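You operate a simulated robot arm through the tools that you are given. There is no shell and no other tool. Be economical: measure what you need, move in short steps, check, and stop when the job is done.

You are at the controls of a simulated robot arm. One attempt, no reset.

## Task
Pull the red lever out, shut the guard, dish the black cap in unit two and press stop.
Fine: one stroke of the green lever, stop after it; the cap stays in the nest; other caps and controls stay.

Only the result counts: the job must be done as asked and must still hold three seconds after the hand-in. Knocking over, shifting, dropping, spilling or breaking anything else fails it. Lids that push on must go on centred and level and be pressed home; caps that screw on are set level and turned clockwise until they are tight.

## Robot
A 7-joint arm with a vacuum gripper, on a carriage that runs on a rail from [0, -162.1] to [0, 85.9] (x, y) and turns from -2.234 to 3.56 rad about z. Base frame: it is fixed where the carriage stands at the start and does not move with it; the origin is on the floor, on the carriage's upright axis, x ahead of it, y to its left, z up; the surface under the hand at the start is at about z = 72. Readings come in cm, rad, newtons and seconds.
With the tool pointing down near the work surface it reaches from about 34 to 74 cm from the robot's upright axis, wherever it stands. Its first joint turns from -2.897 to 2.897 rad. Places, roughly: green cap [50, -175, 75]; purple cap [50, 125, 75]; red cap [50, -150, 75]; steel cap [25, -150, 75]; unit one black lever [50, -200, 110]; unit one black switch [30, -140, 80]; unit one blue lever [60, -170, 110]; unit one depth dial [60, -180, 110]; unit one green lever [40, -220, 80]; unit one pedal [40, -190, 10]; unit one red lever [70, -170, 80]; unit one start button [30, -130, 100]; unit one stop button [30, -130, 90]; unit one yellow lever [70, -150, 120]; unit three black lever [50, 130, 110]; unit three black switch [30, 190, 80]. Payload 1.06 kg.
Tool frame: the origin (TCP) lies in the middle of the cups' lips, and z points out of the cups. The gripper has 1 cup of 2.4 cm across, covering 2.4 by 2.4 cm (tool x, y); the bellows give 0.8 cm. With the vacuum on, a cup seals on a smooth face that it is pressed against (1 to 4 N); it does not hold porous or soft things. The pull reaches 23 N.
Orientation is that of the tool frame in the base frame, as a unit quaternion [x, y, z, w]. With the cups facing straight down, the tool's x points along the base's -x, its y along +y and its z along -z.

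## Interface
- The arm moves only by the tool arm_command. Its argument "commands" is a list of rows, each an object (a shift or turn left out is 0, a gripper value left out holds the last) with "vac": the vacuum: 1 switches it on, -1 off; "translation": the shift along the tool's x, y, z in mm, a list of three; "delta_rot": the turn, a rotation vector about the tool's x, y, z in rad, a list of three. In form: [{"vac": vac, "translation": [dx, dy, dz], "delta_rot": [wx, wy, wz]}, ...]. A call has 1 to 20 rows; each row shifts and turns the commanded pose from where the row before left it, along the tool's axes as they then stand. Each row takes 0.2 s and may step no farther than 5 cm and 0.15 rad from the row before; otherwise, or with a gripper value out of range, the whole call is refused. A pose out of reach is approached as far as the arm can. The call stops where the force on the tool passes 60 N (or 10 N more than at its start, if that is more) or the arm is blocked; 0.2 s more then pass. The pull builds up within a second once a cup has sealed. Time passes only in rows, and 0.2 s behind the last, so rows that do not move give it time. It gives the time, the measured TCP pose, the force on the tool (base axes) and the pull of the vacuum at its end, in the units of the frame above (readings bear some noise), with the torque about the TCP (base axes, N m) and any sound that the robot's microphone picked up.
- Cameras (640 x 400 px; columns grow to the right, rows downward): "scene" is now at [2.04, 12.48, 146.77]; the picture's right is [-0.32, -0.95, 0.00], its down [-0.63, 0.21, -0.75] and it looks along [0.71, -0.24, -0.66] (base axes); focal length 252 px, centre (320, 200). "wrist" rides on the gripper at [7.8, 1.9, -9.6] in the tool frame; the picture's right is [-0.24, 0.97, 0.00], its down [-0.71, -0.17, -0.69] and it looks along [-0.67, -0.16, 0.73] (tool axes); focal length 243 px, centre (320, 200). There is no depth. A picture from a camera that has moved, and an enlarged one, comes with that camera's place and axes in the base frame and with its lens.
- camera(camera): a new picture of that camera. The clock stands still meanwhile.
- slide_trunk(by): slides the trunk up (or, below 0, down) by that many cm; the arm and the scene camera ride with it, the base frame stays. It gives what a move gives, with no picture.
- base_move(legs): drives the robot by 1 to 6 legs, each [ahead, left, turn to the left] in cm, cm and rad, along the robot's own axes; the way and the turn of a leg run together, so that a leg with both is an arc; at most 150 cm and 3.142 rad a leg. The arm and the cameras ride along, it lands a little off, and it stops where it bumps. It keeps to its track: a leg is cut to what the track allows. It gives what a move gives.
- pan_tilt(pan, tilt): turns the head with the scene camera to pan (to the left, within 2.705 rad either way) and tilt (down, from -0.506 to 1.204), counted from straight ahead of the robot. It gives what a move gives.
- inspect(camera, box): a new picture of the part [left, top, right, bottom] of that camera's present view, enlarged. The clock stands still meanwhile.
- sign_off(): hands the job in; it is judged then, once.

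Work in short steps. Places have to be worked out from the pictures, the camera data and where the tool is seen: move nearer, look again, correct. Check each grasp and each placing, and mend what went wrong. You have 120 turns and 98 pictures in all, those below and enlarged ones among them. Switch the vacuum off and draw the arm clear of the work before you hand the job in, unless the task says otherwise; then end with one line.

The tools are called after "Call:" as name(argument=value, ...) on one line, values as JSON. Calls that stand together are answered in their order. arm_command: Moves the arm, as the interface text tells. Its arguments: {"type":"object","properties":{"commands":{"type":"array","items":{"type":"object","properties":{"vac":{"type":"number"},"translation":{"type":"array","items":{"type":"number"}},"delta_rot":{"type":"array","items":{"type":"number"}}}}}},"required":["commands"]} The other tools are called the same way: slide_trunk (by) slides the trunk up or down; base_move (legs) drives the base; pan_tilt (pan, tilt) turns the head that bears the scene camera; camera (camera) takes a picture; inspect (camera, box) takes an enlarged picture of a part of a camera's view; sign_off () hands the job in.

At the start:

```text
time: 0.0
tcp_pos: [40.84, -20.31, 117.5]
orientation: [0.0, 1.0, 0.0, 0.001]
wrist_force: [0.1, -0.5, 0.8]
moment: [0.0, 0.0, -0.03]
pull: 0.1
trunk travel left (down, up): [-40.0, 19.0]
robot x, y, heading: [-0.1, -0.18, 0.003]
head pan, tilt: [-0.326, 0.721]
```

scene: 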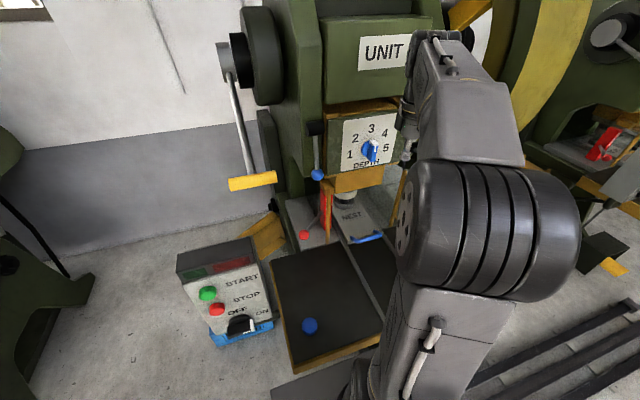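
wrist: 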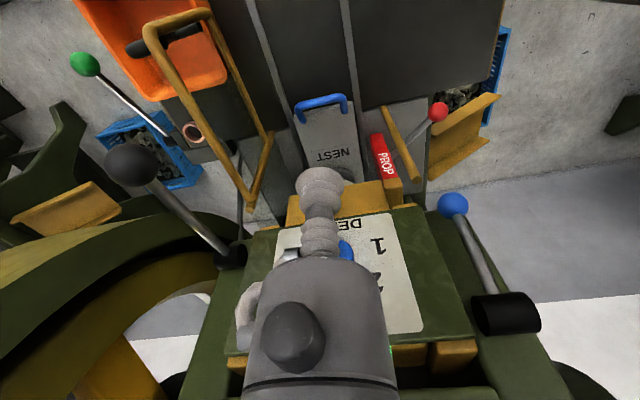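

I'll survey the scene first: look ahead from the head and zoom on the control parts.

Call:
inspect(camera="scene", box=[160, 20, 420, 380])

Call:
inspect(camera="wrist", box=[60, 0, 560, 300])

```text
1.11 times, centred on (290, 200) of scene
camera zoom: at [2.04, 12.48, 146.77], right [-0.32, -0.95, 0.0], down [-0.63, 0.21, -0.75], along [0.71, -0.24, -0.66], focal length 280 px, centre (353, 200)
```

zoom: 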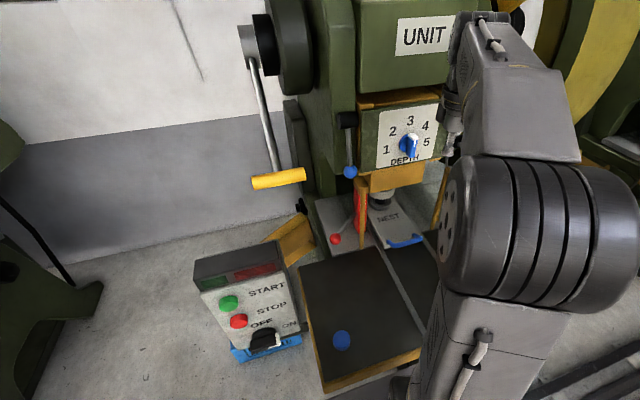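

```text
1.28 times, centred on (310, 150) of wrist
camera zoom: at [33.17, -18.33, 126.87], right [0.24, 0.97, 0.0], down [0.71, -0.17, 0.69], along [0.67, -0.16, -0.73], focal length 311 px, centre (333, 264)
```

zoom: 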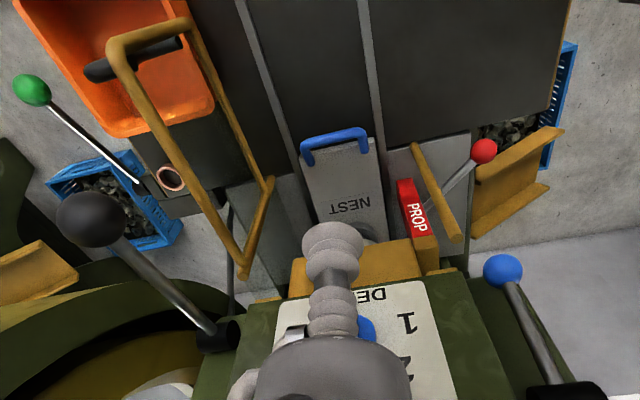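

I see the press of unit two ahead, with a nest slide (blue handle), red lever and prop. I'll look round to find the black cap and the other pieces.

Call:
pan_tilt(pan=-0.9, tilt=0.9)

Call:
camera(camera="scene")

Call:
pan_tilt(pan=0.3, tilt=1.0)

Call:
camera(camera="scene")

```text
time: 1.0
tcp_pos: [40.9, -20.25, 117.46]
orientation: [0.0, 1.0, 0.0, 0.0]
wrist_force: [0.3, -0.4, -0.3]
moment: [0.03, 0.0, 0.02]
pull: 0.2
trunk travel left (down, up): [-40.0, 19.0]
robot x, y, heading: [0.15, -0.38, 0.0]
head pan, tilt: [-0.901, 0.901]
```

```text
93 pictures are left
camera scene: at [-1.23, 9.27, 145.33], right [-0.78, -0.62, 0.0], down [-0.49, 0.61, -0.62], along [0.39, -0.49, -0.78], focal length 252 px, centre (320, 200)
```

scene: 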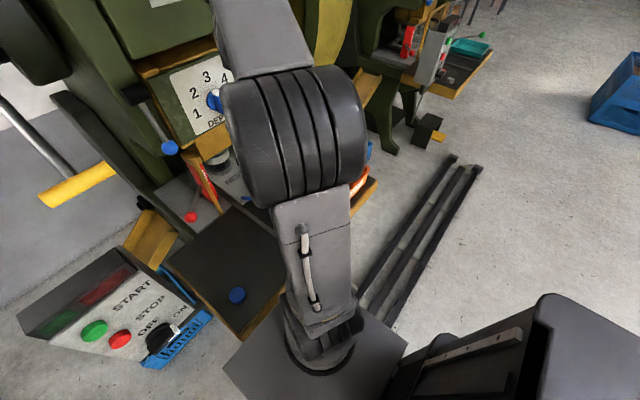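

```text
time: 2.4
tcp_pos: [40.91, -20.25, 117.45]
orientation: [0.0, 1.0, 0.0, 0.0]
wrist_force: [-1.3, 0.3, -0.5]
moment: [0.02, -0.01, 0.01]
pull: 0.0
trunk travel left (down, up): [-40.0, 19.0]
robot x, y, heading: [-0.27, -0.13, -0.003]
head pan, tilt: [0.3, 1.0]
```

```text
92 pictures are left
camera scene: at [0.74, 17.24, 144.61], right [0.29, -0.96, 0.0], down [-0.8, -0.25, -0.54], along [0.52, 0.16, -0.84], focal length 252 px, centre (320, 200)
```

scene: 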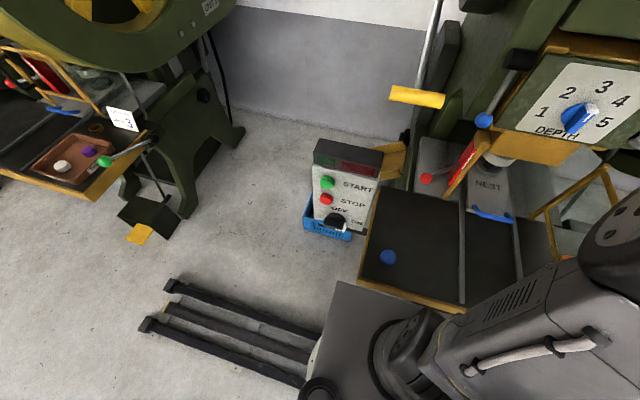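

The black cap isn't in sight; the right side of unit two (orange bin) is hidden by the arm. I turn the carriage away to the left so the arm clears the view, then look with the head panned right.

Call:
base_move(legs=[[0, 0, 1.6]])

Call:
pan_tilt(pan=-2.0, tilt=0.75)

Call:
camera(camera="scene")

```text
time: 6.7
tcp_pos: [19.35, 41.34, 117.43]
orientation: [0.715, -0.699, 0.0, 0.0]
wrist_force: [0.4, -0.1, 1.1]
moment: [0.03, 0.02, -0.01]
pull: 0.1
trunk travel left (down, up): [-40.0, 19.0]
robot x, y, heading: [-0.21, -0.13, 1.591]
head pan, tilt: [0.3, 1.0]
```

```text
time: 8.8
tcp_pos: [19.16, 41.23, 117.33]
orientation: [0.715, -0.699, 0.0, 0.0]
wrist_force: [0.7, -0.9, 0.0]
moment: [-0.04, 0.03, 0.0]
pull: 0.0
trunk travel left (down, up): [-40.0, 19.0]
robot x, y, heading: [0.16, -0.22, 1.593]
head pan, tilt: [-2.0, 0.75]
```

```text
91 pictures are left
camera scene: at [-7.35, -9.61, 146.52], right [-0.4, -0.92, 0.0], down [-0.63, 0.27, -0.73], along [0.67, -0.29, -0.68], focal length 252 px, centre (320, 200)
```

scene: 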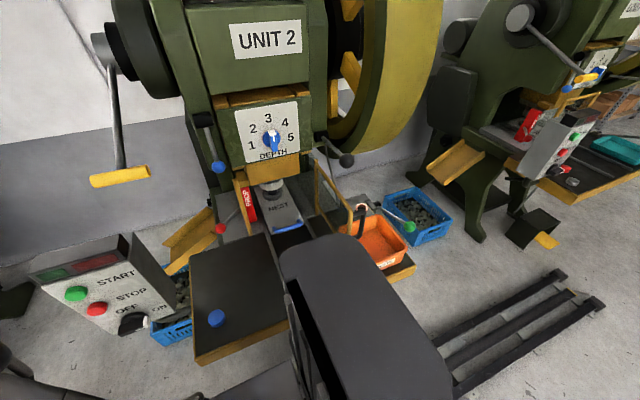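

Good view. Zooming on the work area and the orange bin.

Call:
inspect(camera="scene", box=[180, 160, 340, 260])

Call:
inspect(camera="scene", box=[300, 160, 460, 260])

```text
4.00 times, centred on (260, 210) of scene
camera zoom: at [-7.35, -9.61, 146.52], right [-0.4, -0.92, 0.0], down [-0.63, 0.27, -0.73], along [0.67, -0.29, -0.68], focal length 1008 px, centre (560, 160)
```

zoom: 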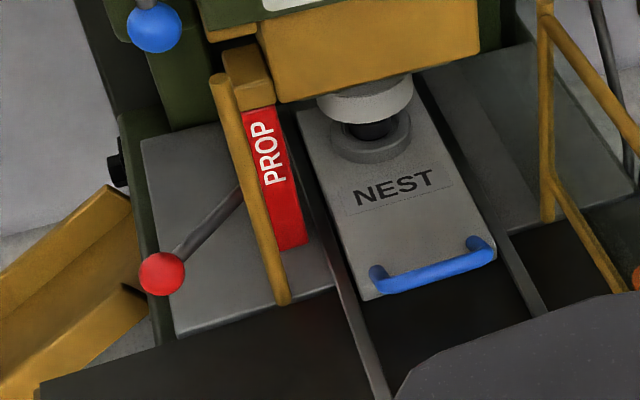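

```text
4.00 times, centred on (380, 210) of scene
camera zoom: at [-7.35, -9.61, 146.52], right [-0.4, -0.92, 0.0], down [-0.63, 0.27, -0.73], along [0.67, -0.29, -0.68], focal length 1008 px, centre (80, 160)
```

zoom: 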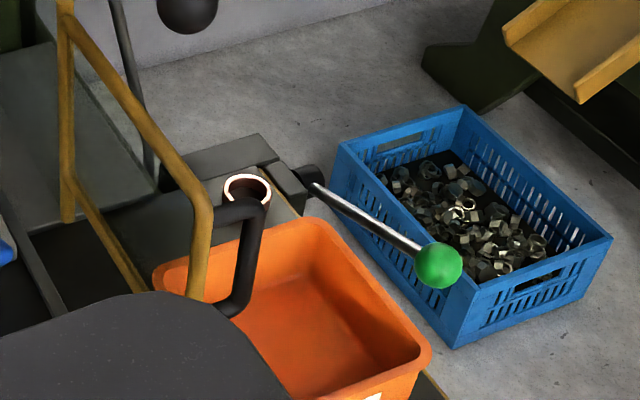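

The nest plate seems already in with something black under the ram. I'll check the panel's state and the nest more closely.

Call:
inspect(camera="scene", box=[20, 220, 180, 345])

Call:
inspect(camera="scene", box=[235, 170, 315, 220])

Call:
inspect(camera="scene", box=[200, 90, 340, 180])

```text
3.20 times, centred on (100, 282) of scene
camera zoom: at [-7.35, -9.61, 146.52], right [-0.4, -0.92, 0.0], down [-0.63, 0.27, -0.73], along [0.67, -0.29, -0.68], focal length 806 px, centre (1024, -64)
```

zoom: 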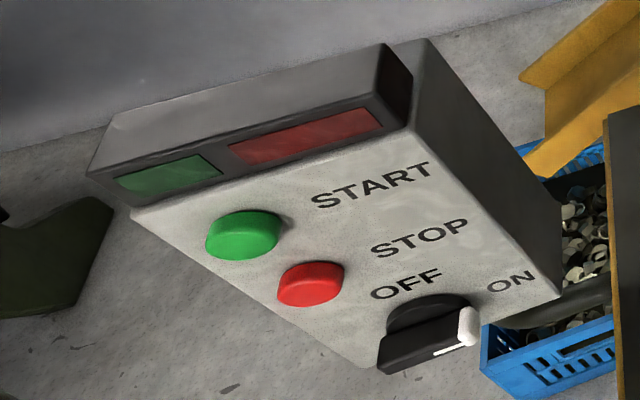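

```text
8.00 times, centred on (275, 195) of scene
camera zoom: at [-7.35, -9.61, 146.52], right [-0.4, -0.92, 0.0], down [-0.63, 0.27, -0.73], along [0.67, -0.29, -0.68], focal length 2015 px, centre (680, 240)
```

zoom: 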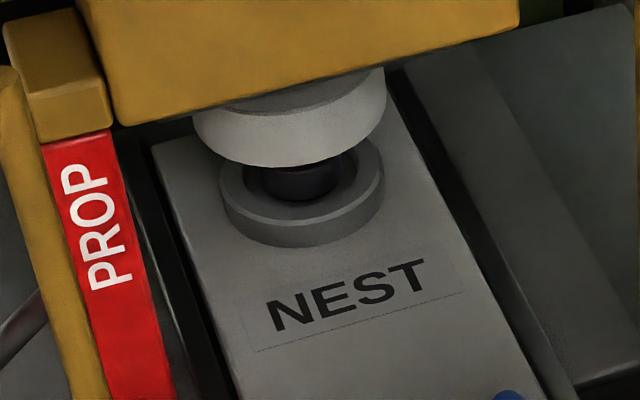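

```text
4.44 times, centred on (270, 135) of scene
camera zoom: at [-7.35, -9.61, 146.52], right [-0.4, -0.92, 0.0], down [-0.63, 0.27, -0.73], along [0.67, -0.29, -0.68], focal length 1120 px, centre (542, 489)
```

zoom: 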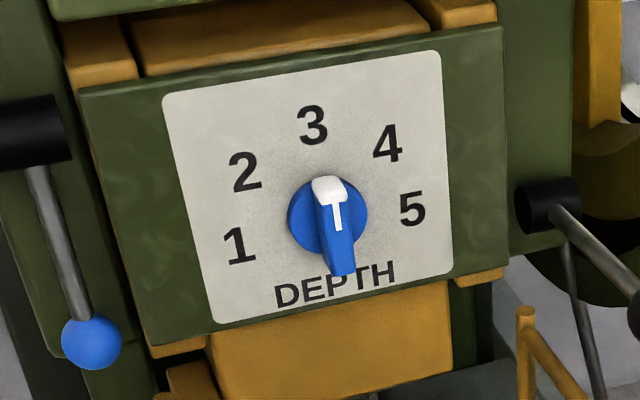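

Let me compare with unit one and unit three (lamps, lever and guard states).

Call:
inspect(camera="scene", box=[480, 40, 640, 240])

Call:
pan_tilt(pan=-0.9, tilt=0.65)

Call:
camera(camera="scene")

Call:
camera(camera="wrist")

```text
2.00 times, centred on (560, 140) of scene
camera zoom: at [-7.35, -9.61, 146.52], right [-0.4, -0.92, 0.0], down [-0.63, 0.27, -0.73], along [0.67, -0.29, -0.68], focal length 504 px, centre (-160, 320)
```

zoom: 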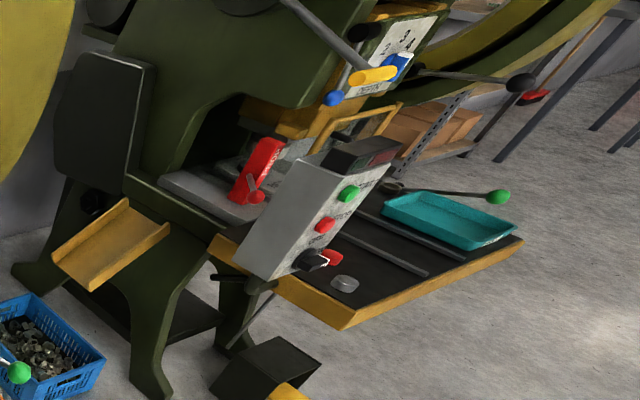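

```text
time: 10.1
tcp_pos: [19.42, 41.36, 117.32]
orientation: [0.715, -0.699, 0.0, 0.0]
wrist_force: [-0.4, 0.5, -0.1]
moment: [0.0, -0.03, -0.02]
pull: 0.1
trunk travel left (down, up): [-40.0, 19.0]
robot x, y, heading: [0.06, -0.28, 1.595]
head pan, tilt: [-0.901, 0.649]
```

```text
84 pictures are left
camera scene: at [-8.28, -0.8, 147.38], right [0.64, -0.77, 0.0], down [-0.47, -0.39, -0.8], along [0.61, 0.51, -0.6], focal length 252 px, centre (320, 200)
```

scene: 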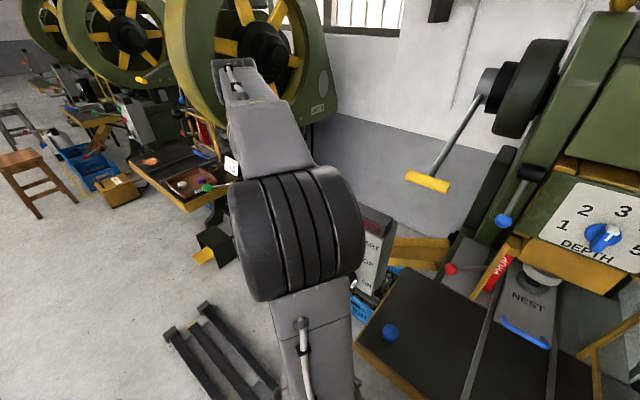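

```text
83 pictures are left
camera wrist: at [17.7, 33.5, 126.87], right [-0.98, 0.21, 0.0], down [0.16, 0.71, 0.68], along [0.15, 0.67, -0.73], focal length 243 px, centre (320, 200)
```

wrist: 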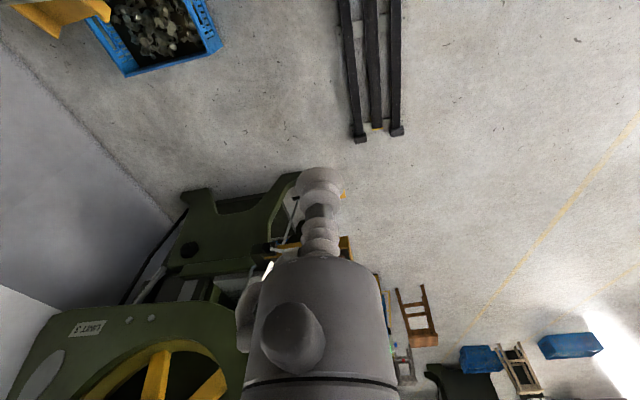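

Red ball works out near (58,-1,81), blue ball (58,-7,105), nest (70,-22,78). I turn back, run 20 cm left and look at the red lever from the wrist camera.

Call:
base_move(legs=[[0, 0, -1.595], [0, 20, 0]])

Call:
camera(camera="wrist")

```text
time: 15.6
tcp_pos: [41.13, 0.33, 117.26]
orientation: [-0.006, 1.0, 0.0, 0.0]
wrist_force: [0.3, -0.5, -0.6]
moment: [0.0, 0.04, 0.01]
pull: 0.1
trunk travel left (down, up): [-40.0, 19.0]
robot x, y, heading: [-0.13, 20.0, 0.016]
head pan, tilt: [-0.901, 0.649]
```

```text
82 pictures are left
camera wrist: at [33.39, 2.18, 126.87], right [0.22, 0.97, 0.0], down [0.71, -0.16, 0.68], along [0.67, -0.15, -0.73], focal length 243 px, centre (320, 200)
```

wrist: 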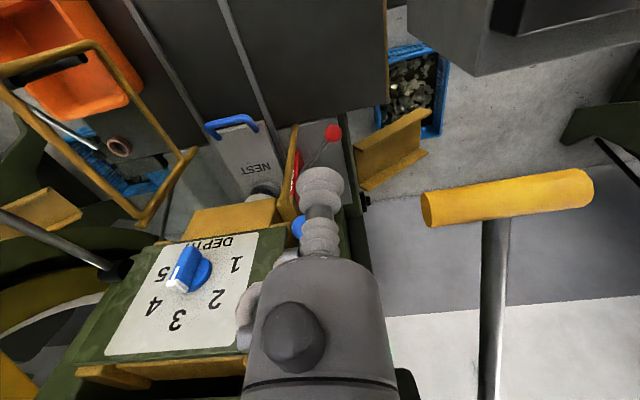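

Zoom on the red lever and prop, and the guard.

Call:
inspect(camera="wrist", box=[190, 100, 370, 220])

Call:
inspect(camera="wrist", box=[0, 20, 260, 240])

```text
3.33 times, centred on (280, 160) of wrist
camera zoom: at [33.39, 2.18, 126.87], right [0.22, 0.97, 0.0], down [0.71, -0.16, 0.68], along [0.67, -0.15, -0.73], focal length 809 px, centre (453, 333)
```

zoom: 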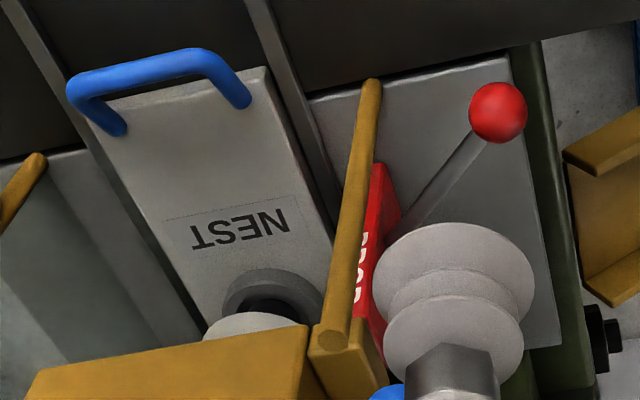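

```text
1.82 times, centred on (130, 130) of wrist
camera zoom: at [33.39, 2.18, 126.87], right [0.22, 0.97, 0.0], down [0.71, -0.16, 0.68], along [0.67, -0.15, -0.73], focal length 441 px, centre (666, 327)
```

zoom: 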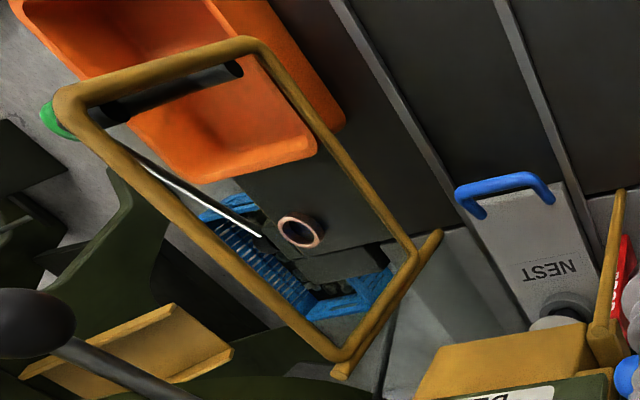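

The yellow crank grip is close by (about (45,10,116)), so I stay clear of it. I look at the prop's left side with the head camera from here.

Call:
pan_tilt(pan=-0.45, tilt=0.75)

Call:
camera(camera="scene")

```text
time: 16.5
tcp_pos: [41.0, 0.4, 117.44]
orientation: [-0.006, 1.0, 0.0, 0.0]
wrist_force: [0.2, 0.6, 0.4]
moment: [-0.02, 0.01, -0.02]
pull: 0.1
trunk travel left (down, up): [-40.0, 19.0]
robot x, y, heading: [0.01, 20.12, 0.015]
head pan, tilt: [-0.45, 0.75]
```

```text
79 pictures are left
camera scene: at [1.4, 31.7, 146.52], right [-0.42, -0.91, 0.0], down [-0.62, 0.29, -0.73], along [0.66, -0.31, -0.68], focal length 252 px, centre (320, 200)
```

scene: 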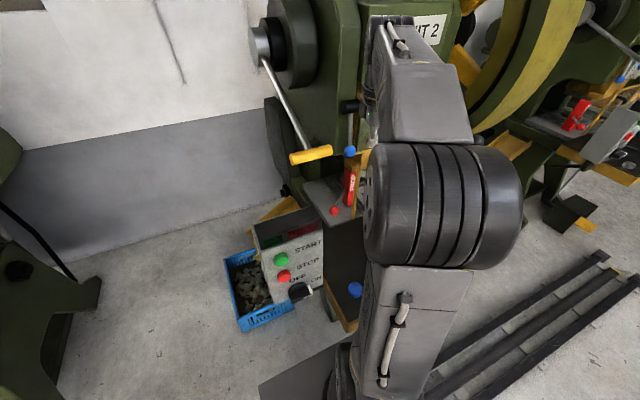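

Call:
inspect(camera="scene", box=[300, 140, 400, 225])

Call:
inspect(camera="scene", box=[240, 200, 350, 320])

Call:
inspect(camera="scene", box=[540, 70, 640, 170])

```text
4.71 times, centred on (350, 182) of scene
camera zoom: at [1.4, 31.7, 146.52], right [-0.42, -0.91, 0.0], down [-0.62, 0.29, -0.73], along [0.66, -0.31, -0.68], focal length 1186 px, centre (179, 282)
```

zoom: 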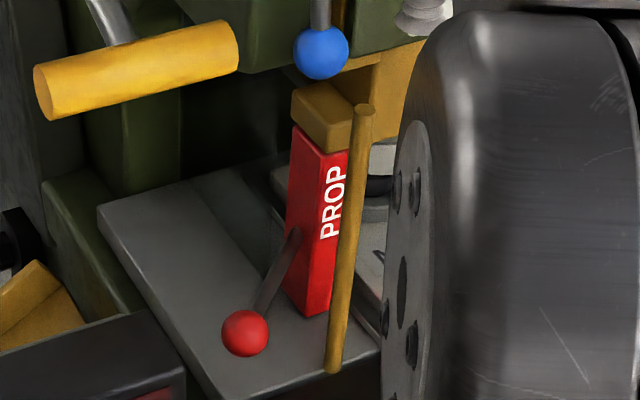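

```text
3.33 times, centred on (295, 260) of scene
camera zoom: at [1.4, 31.7, 146.52], right [-0.42, -0.91, 0.0], down [-0.62, 0.29, -0.73], along [0.66, -0.31, -0.68], focal length 840 px, centre (403, 0)
```

zoom: 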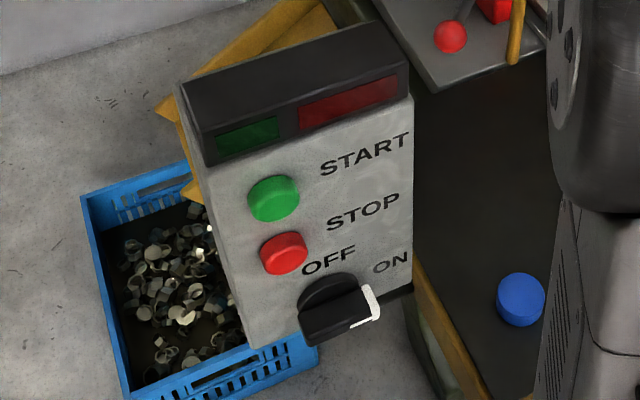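

```text
4.00 times, centred on (590, 120) of scene
camera zoom: at [1.4, 31.7, 146.52], right [-0.42, -0.91, 0.0], down [-0.62, 0.29, -0.73], along [0.66, -0.31, -0.68], focal length 1008 px, centre (-760, 520)
```

zoom: 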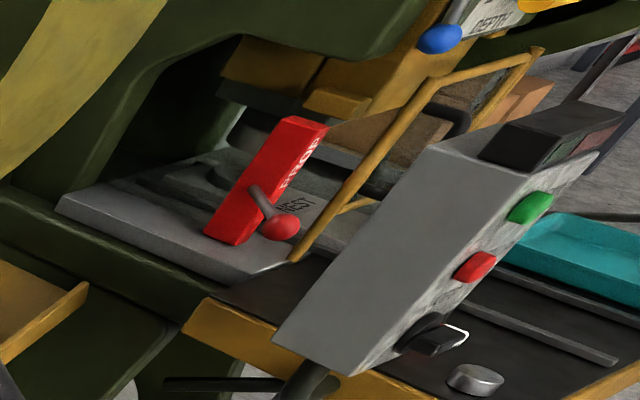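

Unit one shows the target state: prop displaced from the block, guard frame across the front. Red ball ≈ (57.7,-0.7,81), shaft running from the prop at (63.7,-8.7,83). I raise the trunk and move the carriage right so the arm reaches in from the right, clear of the yellow crank.

Call:
slide_trunk(by=15)

Call:
base_move(legs=[[0, -38, 0]])

Call:
camera(camera="wrist")

```text
time: 18.2
tcp_pos: [41.12, 0.34, 132.42]
orientation: [-0.006, 1.0, 0.0, 0.0]
wrist_force: [-0.3, -1.2, 0.1]
moment: [0.04, 0.0, 0.02]
pull: 0.0
trunk travel left (down, up): [-55.0, 4.0]
robot x, y, heading: [-0.51, 20.67, 0.01]
head pan, tilt: [-0.45, 0.75]
```

```text
time: 20.6
tcp_pos: [41.18, -37.16, 132.55]
orientation: [-0.008, 1.0, 0.0, 0.0]
wrist_force: [0.3, 0.3, -0.3]
moment: [0.03, 0.02, -0.03]
pull: 0.0
trunk travel left (down, up): [-55.0, 4.0]
robot x, y, heading: [-0.13, -17.67, 0.017]
head pan, tilt: [-0.45, 0.75]
```

```text
75 pictures are left
camera wrist: at [33.5, -35.41, 141.86], right [0.22, 0.98, 0.0], down [0.71, -0.16, 0.68], along [0.67, -0.15, -0.73], focal length 243 px, centre (320, 200)
```

wrist: 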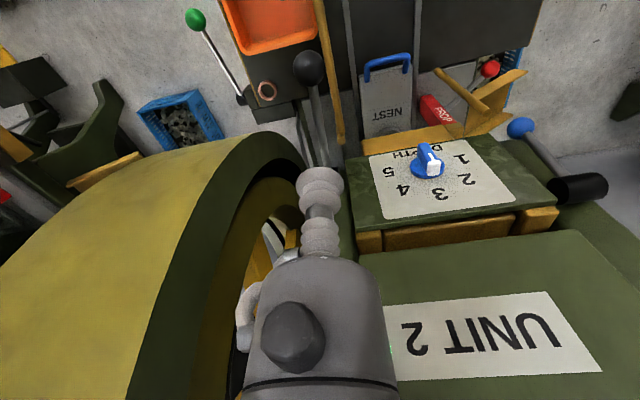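

Swing the tool over to y≈-4, lower to z≈105 and tilt it forward, then look.

Call:
arm_command(commands=[{"translation": [0, 47, 0]}, {"translation": [0, 47, 0]}, {"translation": [0, 47, 0]}, {"translation": [0, 47, 0]}, {"translation": [0, 47, 0]}, {"translation": [0, 47, 0]}, {"translation": [0, 47, 0]}, {"translation": [0, 0, 45]}, {"translation": [0, 0, 45]}, {"translation": [0, 0, 45]}, {"translation": [0, 0, 45]}, {"translation": [0, 0, 45]}, {"translation": [0, 0, 45]}, {"delta_rot": [0, -0.14, 0]}, {"delta_rot": [0, -0.14, 0]}, {"delta_rot": [0, -0.14, 0]}])

Call:
camera(camera="wrist")

Call:
camera(camera="scene")

```text
time: 24.0
tcp_pos: [40.43, -4.25, 105.44]
orientation: [-0.01, 0.978, 0.003, 0.21]
wrist_force: [-0.3, -0.5, 0.2]
moment: [0.0, -0.01, -0.02]
pull: 0.0
trunk travel left (down, up): [-55.0, 4.0]
robot x, y, heading: [0.02, -17.39, 0.014]
head pan, tilt: [-0.45, 0.75]
```

```text
74 pictures are left
camera wrist: at [29.62, -2.54, 110.87], right [0.2, 0.98, 0.1], down [0.37, -0.17, 0.91], along [0.91, -0.14, -0.39], focal length 243 px, centre (320, 200)
```

wrist: 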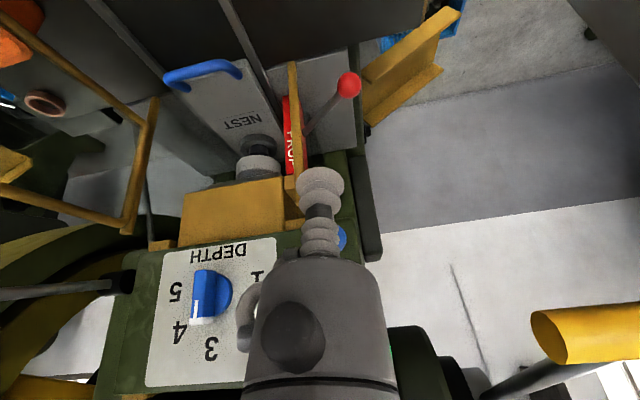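

```text
73 pictures are left
camera scene: at [1.34, -6.05, 161.52], right [-0.42, -0.91, 0.0], down [-0.62, 0.29, -0.73], along [0.66, -0.31, -0.68], focal length 252 px, centre (320, 200)
```

scene: 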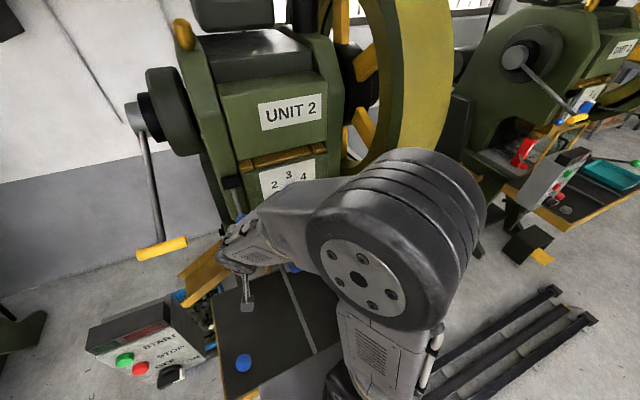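

Red ball confirmed at (57.7,-0.6,81). Approach to ~4 cm short of it along the tilted tool axis.

Call:
arm_command(commands=[{"translation": [-11.6, 7.2, 47]}, {"translation": [-11.6, 7.2, 47]}, {"translation": [-11.6, 7.2, 47]}, {"translation": [-11.6, 7.2, 47]}, {"translation": [-11.6, 7.2, 47]}])

Call:
camera(camera="wrist")

```text
time: 25.2
tcp_pos: [55.18, -0.39, 86.46]
orientation: [-0.009, 0.978, 0.002, 0.209]
wrist_force: [-0.4, 0.5, 0.4]
moment: [0.0, 0.0, 0.0]
pull: 0.1
trunk travel left (down, up): [-55.0, 4.0]
robot x, y, heading: [0.1, -17.42, 0.021]
head pan, tilt: [-0.45, 0.75]
```

```text
72 pictures are left
camera wrist: at [44.12, 1.36, 91.83], right [0.2, 0.98, 0.1], down [0.37, -0.16, 0.91], along [0.91, -0.14, -0.39], focal length 243 px, centre (320, 200)
```

wrist: 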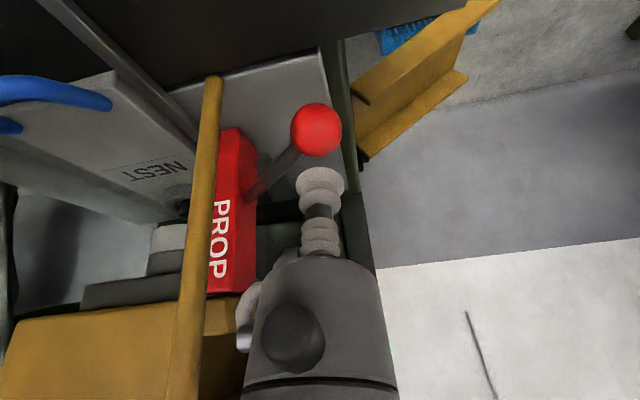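

Alignment is good, ball about 5.9 cm along the tool axis. Vacuum on and press softly onto it.

Call:
arm_command(commands=[{"vac": 1, "translation": [0, 0, 36]}, {"translation": [0, 0, 4]}, {"translation": [0, 0, 3]}, {"translation": [0, 0, 3]}, {"translation": [0, 0, 2]}])

```text
time: 26.4
tcp_pos: [57.36, -0.21, 81.89]
orientation: [-0.01, 0.978, 0.002, 0.208]
wrist_force: [-4.0, -1.5, 3.3]
moment: [-0.05, -0.01, 0.01]
pull: 23.1
trunk travel left (down, up): [-55.0, 4.0]
robot x, y, heading: [0.24, -17.56, 0.016]
head pan, tilt: [-0.45, 0.75]
```

Sealed with full pull. Probe: draw the ball along the shaft direction a little and read forces.

Call:
arm_command(commands=[{"translation": [2.7, 4, -1.2]}, {"translation": [2.7, 4, -1.2]}, {"translation": [2.7, 4, -1.2]}])

Call:
inspect(camera="wrist", box=[160, 50, 420, 260])

```text
time: 27.2
tcp_pos: [56.56, 0.72, 81.78]
orientation: [-0.01, 0.978, 0.002, 0.207]
wrist_force: [12.0, -0.6, -11.7]
moment: [0.0, -0.04, -0.04]
pull: 22.7
trunk travel left (down, up): [-55.0, 4.0]
robot x, y, heading: [-0.2, -17.67, 0.02]
head pan, tilt: [-0.45, 0.75]
```

```text
1.90 times, centred on (290, 155) of wrist
camera zoom: at [45.62, 2.56, 87.24], right [0.2, 0.98, 0.1], down [0.37, -0.16, 0.91], along [0.91, -0.14, -0.4], focal length 462 px, centre (377, 286)
```

zoom: 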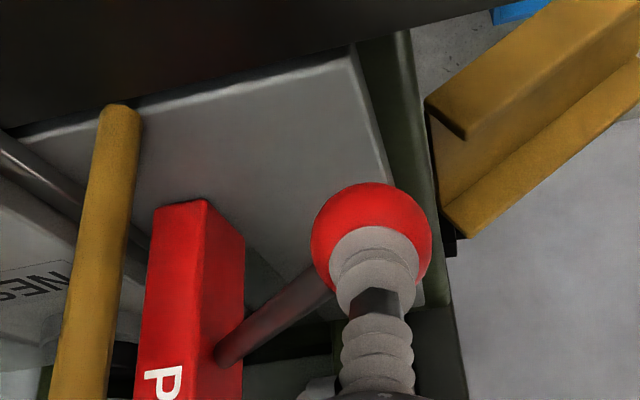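

Sideways (+y) gives freely while -x resists, so the prop slides left. I restore x and continue in +y.

Call:
arm_command(commands=[{"translation": [-6.5, 4, 2.8]}, {"translation": [0, 8, 0]}, {"translation": [0, 8, 0]}, {"translation": [0, 8, 0]}])

Call:
inspect(camera="wrist", box=[100, 50, 420, 260])

```text
time: 28.2
tcp_pos: [57.2, 3.75, 81.92]
orientation: [-0.009, 0.978, 0.001, 0.208]
wrist_force: [-2.6, -1.8, -5.9]
moment: [-0.05, 0.04, -0.11]
pull: 22.5
trunk travel left (down, up): [-55.0, 4.0]
robot x, y, heading: [-0.04, -17.59, 0.024]
head pan, tilt: [-0.45, 0.75]
```

```text
1.90 times, centred on (260, 155) of wrist
camera zoom: at [46.1, 5.45, 87.37], right [0.2, 0.98, 0.1], down [0.37, -0.17, 0.91], along [0.91, -0.15, -0.39], focal length 462 px, centre (434, 286)
```

zoom: 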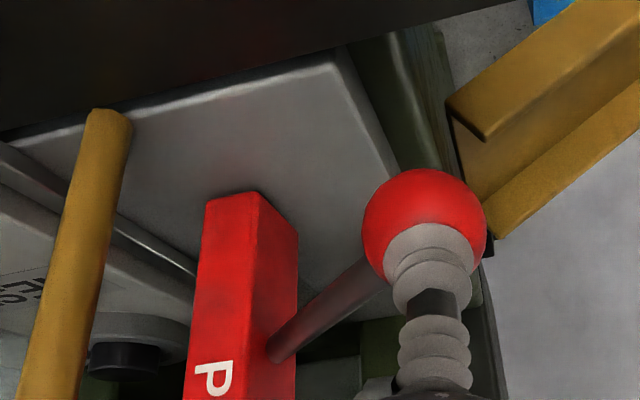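

The prop slides freely. Check the clearance of the arm to the yellow crank with the head camera.

Call:
pan_tilt(pan=0.05, tilt=0.75)

Call:
camera(camera="scene")

Call:
camera(camera="wrist")

```text
time: 29.2
tcp_pos: [57.16, 3.78, 81.99]
orientation: [-0.009, 0.978, 0.002, 0.208]
wrist_force: [-1.9, -1.1, -4.5]
moment: [-0.01, -0.01, -0.09]
pull: 22.9
trunk travel left (down, up): [-55.0, 4.0]
robot x, y, heading: [-0.07, -17.67, 0.016]
head pan, tilt: [0.051, 0.75]
```

```text
69 pictures are left
camera scene: at [2.1, -2.02, 161.52], right [0.07, -1.0, 0.0], down [-0.68, -0.05, -0.73], along [0.73, 0.05, -0.68], focal length 252 px, centre (320, 200)
```

scene: 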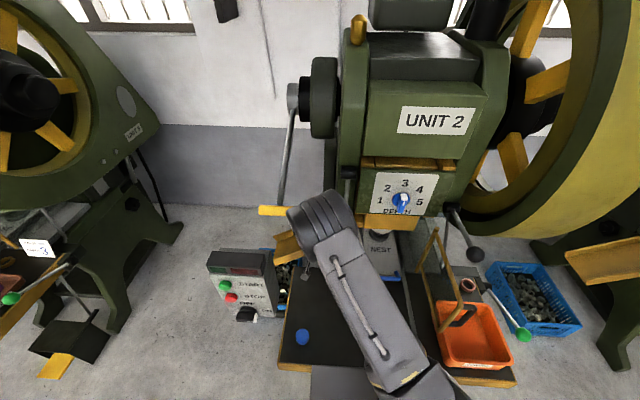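

```text
68 pictures are left
camera wrist: at [46.1, 5.45, 87.37], right [0.2, 0.98, 0.1], down [0.37, -0.16, 0.91], along [0.91, -0.14, -0.39], focal length 243 px, centre (320, 200)
```

wrist: 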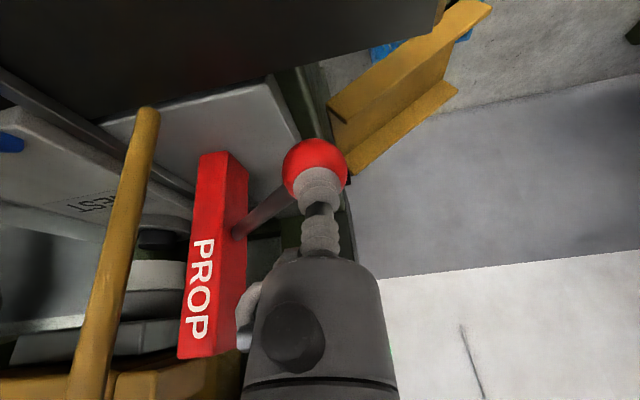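

The wrist is getting close to the yellow crank's end. I let go, back off, lean the tool to the right (about base x) and re-approach the ball so the body stays clear.

Call:
arm_command(commands=[{"vac": -1}, {"translation": [0, 0, -2]}, {"translation": [0, 0, -38]}, {"delta_rot": [-0.137, 0, 0.061]}, {"delta_rot": [-0.137, 0, 0.061]}, {"delta_rot": [-0.137, 0, 0.061]}, {"translation": [-2.8, -21, -1.4]}])

Call:
camera(camera="wrist")

Call:
camera(camera="scene")

```text
time: 30.8
tcp_pos: [55.79, 1.69, 84.91]
orientation: [0.036, 0.953, 0.221, 0.202]
wrist_force: [0.4, 0.7, -0.5]
moment: [-0.02, 0.01, -0.01]
pull: 0.0
trunk travel left (down, up): [-55.0, 4.0]
robot x, y, heading: [-0.25, -18.14, 0.02]
head pan, tilt: [0.051, 0.75]
```

```text
67 pictures are left
camera wrist: at [44.87, 0.73, 90.68], right [0.2, 0.84, 0.51], down [0.38, -0.55, 0.75], along [0.9, 0.04, -0.42], focal length 243 px, centre (320, 200)
```

wrist: 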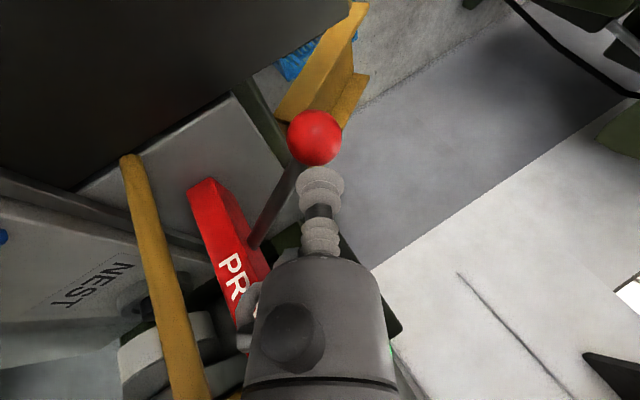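

```text
66 pictures are left
camera scene: at [2.08, -2.05, 161.53], right [0.07, -1.0, 0.0], down [-0.68, -0.05, -0.73], along [0.73, 0.05, -0.68], focal length 252 px, centre (320, 200)
```

scene: 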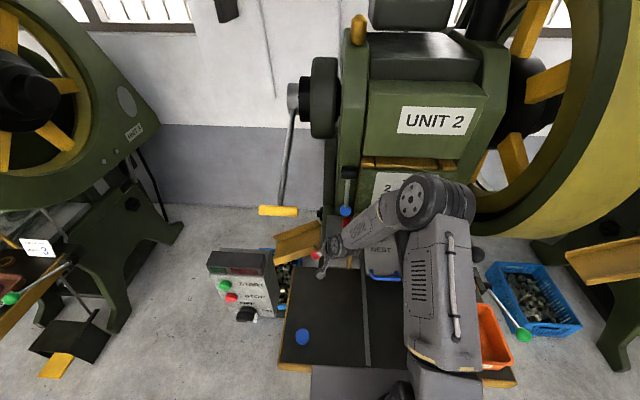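

Good clearance now. Re-engage the ball with vacuum.

Call:
arm_command(commands=[{"vac": 1, "translation": [0.5, -1.5, 28]}, {"translation": [0, 0, 3]}, {"translation": [0, 0, 3]}, {"translation": [0, 0, 3]}, {"translation": [0, 0, 2]}])

```text
time: 32.0
tcp_pos: [57.26, 3.06, 81.75]
orientation: [0.037, 0.953, 0.221, 0.203]
wrist_force: [-5.2, -1.9, 14.4]
moment: [-0.17, -0.08, -0.18]
pull: 22.9
trunk travel left (down, up): [-55.0, 4.0]
robot x, y, heading: [-0.19, -17.93, 0.015]
head pan, tilt: [0.051, 0.75]
```

Sealed but pressing hard; ease 4 mm and draw on in +y.

Call:
arm_command(commands=[{"translation": [0, 0, -4]}, {"translation": [1.8, 9, 4]}, {"translation": [1.8, 9, 4]}, {"translation": [1.8, 9, 4]}])

```text
time: 33.0
tcp_pos: [56.72, 6.68, 81.93]
orientation: [0.034, 0.954, 0.223, 0.2]
wrist_force: [-0.9, 0.4, 1.3]
moment: [-0.04, -0.03, 0.01]
pull: 0.0
trunk travel left (down, up): [-55.0, 4.0]
robot x, y, heading: [-0.38, -17.84, 0.021]
head pan, tilt: [0.051, 0.75]
```

Seal lost; look where the ball is.

Call:
camera(camera="wrist")

```text
65 pictures are left
camera wrist: at [45.84, 5.69, 87.68], right [0.19, 0.84, 0.51], down [0.38, -0.54, 0.75], along [0.9, 0.05, -0.42], focal length 243 px, centre (320, 200)
```

wrist: 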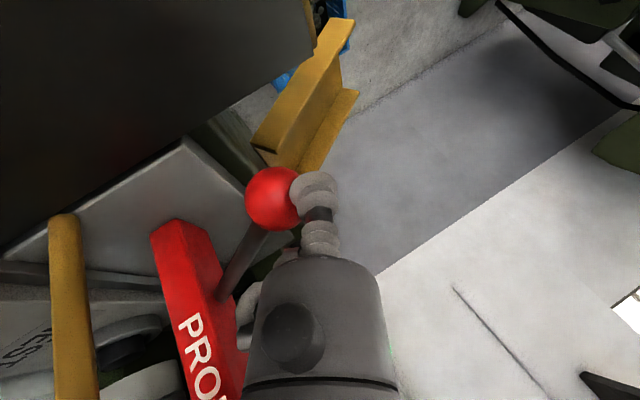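

Ball is at about y=4.2. Re-centre and re-seal, then probe with small steps to see whether this is the end stop.

Call:
arm_command(commands=[{"translation": [0, 0, -30]}, {"translation": [-5.5, -28, -12.3]}, {"translation": [0, 0, 27]}, {"translation": [0, 0, 3]}, {"translation": [0, 0, 3]}, {"translation": [0, 0, 2]}])

Call:
camera(camera="wrist")

```text
time: 34.4
tcp_pos: [57.3, 2.93, 81.54]
orientation: [0.038, 0.954, 0.221, 0.2]
wrist_force: [0.1, -1.1, -0.5]
moment: [0.01, 0.03, 0.01]
pull: 0.1
trunk travel left (down, up): [-55.0, 4.0]
robot x, y, heading: [-0.09, -17.98, 0.016]
head pan, tilt: [0.051, 0.75]
```

```text
64 pictures are left
camera wrist: at [46.4, 2.15, 87.21], right [0.2, 0.84, 0.51], down [0.38, -0.54, 0.75], along [0.9, 0.04, -0.42], focal length 243 px, centre (320, 200)
```

wrist: 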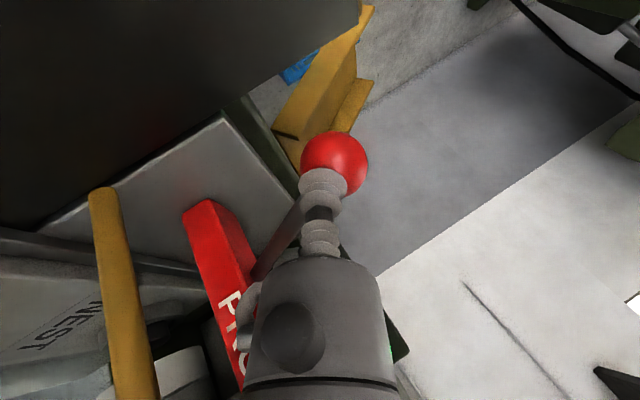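

The tip is ~1 cm off in tool y. Shift and press again.

Call:
arm_command(commands=[{"translation": [0, 0, -14]}, {"translation": [3, 10, 0]}, {"translation": [0, 0, 10]}, {"translation": [0, 0, 3]}, {"translation": [0, 0, 3]}, {"translation": [0, 0, 1]}, {}])

```text
time: 36.0
tcp_pos: [57.19, 4.09, 81.64]
orientation: [0.038, 0.954, 0.22, 0.202]
wrist_force: [-2.4, -3.3, 5.6]
moment: [-0.11, -0.14, -0.18]
pull: 22.6
trunk travel left (down, up): [-55.0, 4.0]
robot x, y, heading: [0.05, -17.77, 0.017]
head pan, tilt: [0.051, 0.75]
```

Sealed again (5.6 N). Step +y in small amounts.

Call:
arm_command(commands=[{"translation": [0.7, 3.6, 1.2]}, {"translation": [0.7, 3.6, 1.6]}])

Call:
camera(camera="wrist")

```text
time: 36.6
tcp_pos: [57.12, 4.59, 81.77]
orientation: [0.039, 0.953, 0.219, 0.203]
wrist_force: [-0.4, -16.8, 7.1]
moment: [-0.22, -0.07, -0.08]
pull: 22.7
trunk travel left (down, up): [-55.0, 4.0]
robot x, y, heading: [0.32, -17.73, 0.016]
head pan, tilt: [0.051, 0.75]
```

```text
63 pictures are left
camera wrist: at [46.22, 3.76, 87.4], right [0.2, 0.84, 0.51], down [0.38, -0.55, 0.75], along [0.91, 0.04, -0.42], focal length 243 px, centre (320, 200)
```

wrist: 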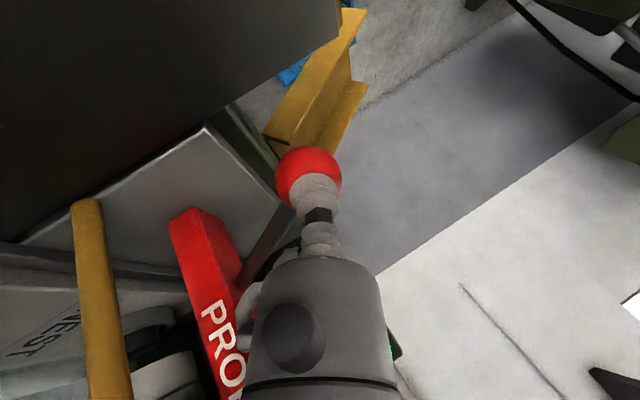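

16.8 N resistance in y with the ball not moving: end stop reached (~5 cm travel). Release and draw back.

Call:
arm_command(commands=[{"translation": [0, -5, -2]}, {"vac": -1}, {}, {"translation": [0, 0, -3]}, {"translation": [0, 0, -45]}, {"translation": [0, 0, -45]}, {"translation": [0, 0, -45]}, {"translation": [0, 0, -45]}])

Call:
camera(camera="wrist")

Call:
camera(camera="scene")

```text
time: 38.4
tcp_pos: [49.77, -2.99, 96.52]
orientation: [0.038, 0.954, 0.221, 0.201]
wrist_force: [0.2, 0.1, 0.6]
moment: [0.03, -0.02, 0.0]
pull: 0.1
trunk travel left (down, up): [-55.0, 4.0]
robot x, y, heading: [0.21, -17.77, 0.018]
head pan, tilt: [0.051, 0.75]
```

```text
62 pictures are left
camera wrist: at [38.8, -3.95, 102.32], right [0.2, 0.84, 0.51], down [0.38, -0.54, 0.75], along [0.9, 0.04, -0.42], focal length 243 px, centre (320, 200)
```

wrist: 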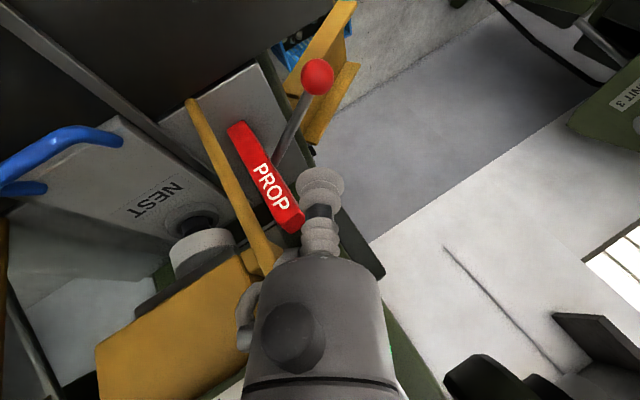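

```text
61 pictures are left
camera scene: at [2.05, -2.03, 161.52], right [0.07, -1.0, 0.0], down [-0.68, -0.05, -0.73], along [0.73, 0.05, -0.68], focal length 252 px, centre (320, 200)
```

scene: 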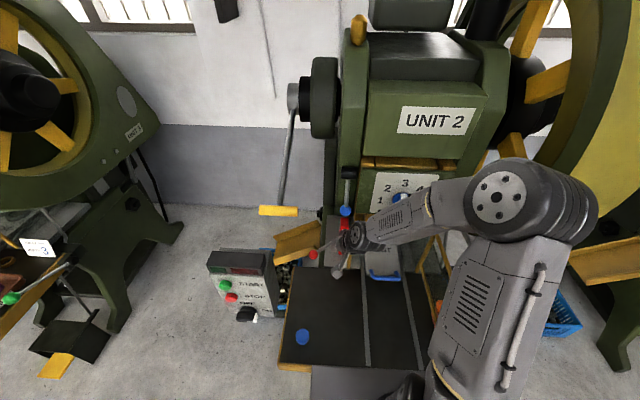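

Prop is out and stays. Guard: hinge post ≈ (59,-37), outer bar ≈ (33,-36, z 87–98), to swing 90° to the left post at ≈ (59,-9). The black lever ball (41.5,-38,109) hangs above it, so I need a close look first; straighten the tool and rise.

Call:
arm_command(commands=[{"translation": [0, 0, -45]}, {"translation": [0, 0, -45]}, {"delta_rot": [0.137, 0, -0.061]}, {"delta_rot": [0.137, 0, -0.061]}, {"delta_rot": [0.137, 0, -0.061]}, {"delta_rot": [0, 0.14, 0]}, {"delta_rot": [0, 0.14, 0]}, {"delta_rot": [0, 0.14, 0]}, {"translation": [20, 0, -45]}, {"translation": [20, -20, -40]}, {"translation": [20, -40, -20]}, {"translation": [20, -40, 0]}, {"translation": [20, -40, 0]}])

Call:
camera(camera="wrist")

Call:
camera(camera="scene")

```text
time: 41.2
tcp_pos: [36.23, -20.64, 114.58]
orientation: [-0.009, 1.0, 0.0, 0.0]
wrist_force: [0.6, 0.2, 0.2]
moment: [-0.01, -0.02, 0.01]
pull: 0.1
trunk travel left (down, up): [-55.0, 4.0]
robot x, y, heading: [-0.04, -17.78, 0.019]
head pan, tilt: [0.051, 0.75]
```

```text
60 pictures are left
camera wrist: at [28.52, -19.0, 123.95], right [0.22, 0.98, 0.0], down [0.71, -0.16, 0.68], along [0.67, -0.15, -0.73], focal length 243 px, centre (320, 200)
```

wrist: 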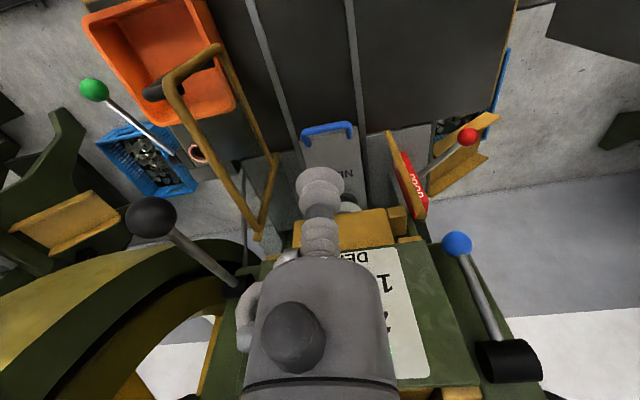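

```text
59 pictures are left
camera scene: at [2.06, -2.03, 161.52], right [0.07, -1.0, 0.0], down [-0.68, -0.05, -0.73], along [0.73, 0.05, -0.68], focal length 252 px, centre (320, 200)
```

scene: 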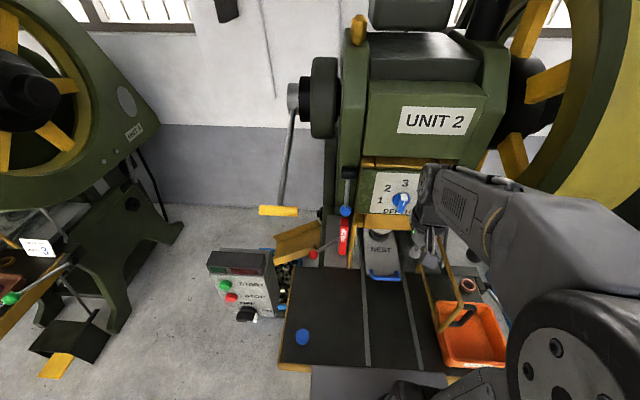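

Zoom on the guard and handle.

Call:
inspect(camera="wrist", box=[70, 20, 310, 250])

Call:
inspect(camera="scene", box=[400, 220, 520, 380])

```text
1.74 times, centred on (190, 135) of wrist
camera zoom: at [28.52, -19.0, 123.95], right [0.22, 0.98, 0.0], down [0.71, -0.16, 0.68], along [0.67, -0.15, -0.73], focal length 422 px, centre (546, 313)
```

zoom: 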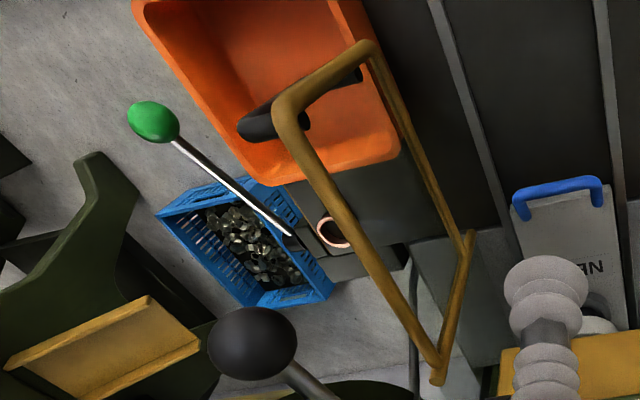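

```text
2.50 times, centred on (460, 300) of scene
camera zoom: at [2.06, -2.03, 161.52], right [0.07, -1.0, 0.0], down [-0.68, -0.05, -0.73], along [0.73, 0.05, -0.68], focal length 630 px, centre (-30, -50)
```

zoom: 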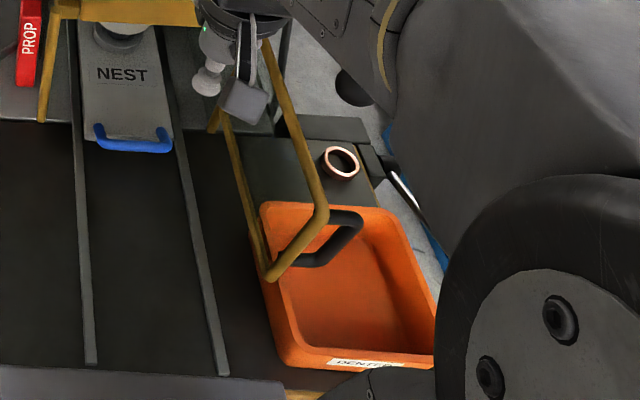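

Handle grip protrudes to y≈-41 on the guard's outer (right) side. I'll cross over at height, then come down outside it at about (31,-47), checking before pushing.

Call:
arm_command(commands=[{"translation": [26, 0, 0]}, {"translation": [26, 0, 0]}, {"translation": [0, -45, 0]}, {"translation": [0, -45, 0]}, {"translation": [0, -45, 0]}, {"translation": [0, -45, 0]}, {"translation": [0, -45, 0]}, {"translation": [0, -40, 0]}, {"translation": [0, 0, 45]}, {"translation": [0, 0, 45]}])

Call:
camera(camera="wrist")

Call:
camera(camera="scene")

```text
time: 43.4
tcp_pos: [31.42, -47.57, 105.5]
orientation: [-0.009, 1.0, 0.0, 0.0]
wrist_force: [0.0, -0.2, -0.2]
moment: [0.05, 0.01, 0.01]
pull: 0.1
trunk travel left (down, up): [-55.0, 4.0]
robot x, y, heading: [-0.03, -17.37, 0.019]
head pan, tilt: [0.051, 0.75]
```

```text
56 pictures are left
camera wrist: at [23.69, -45.74, 115.09], right [0.22, 0.98, 0.0], down [0.71, -0.16, 0.69], along [0.67, -0.15, -0.73], focal length 243 px, centre (320, 200)
```

wrist: 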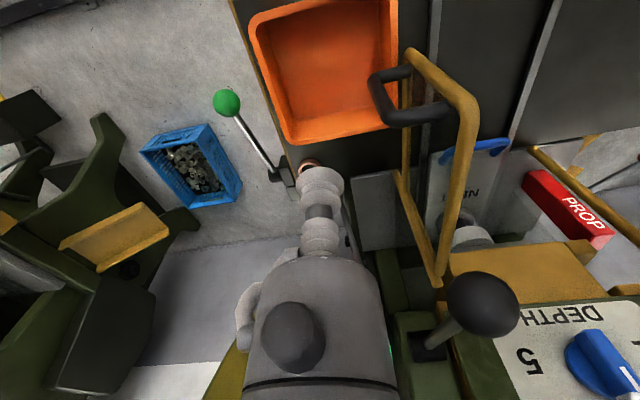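

```text
55 pictures are left
camera scene: at [2.07, -2.02, 161.52], right [0.07, -1.0, 0.0], down [-0.68, -0.05, -0.73], along [0.73, 0.05, -0.68], focal length 252 px, centre (320, 200)
```

scene: 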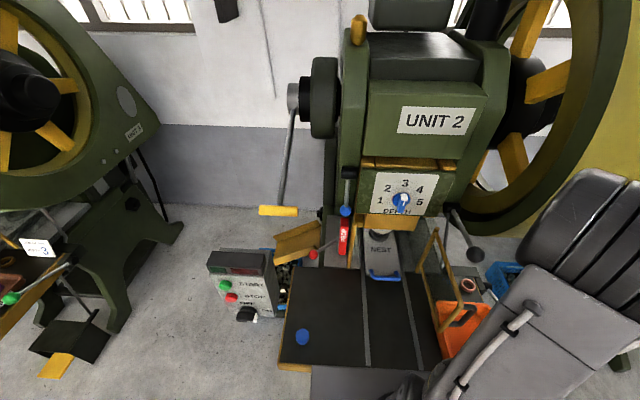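

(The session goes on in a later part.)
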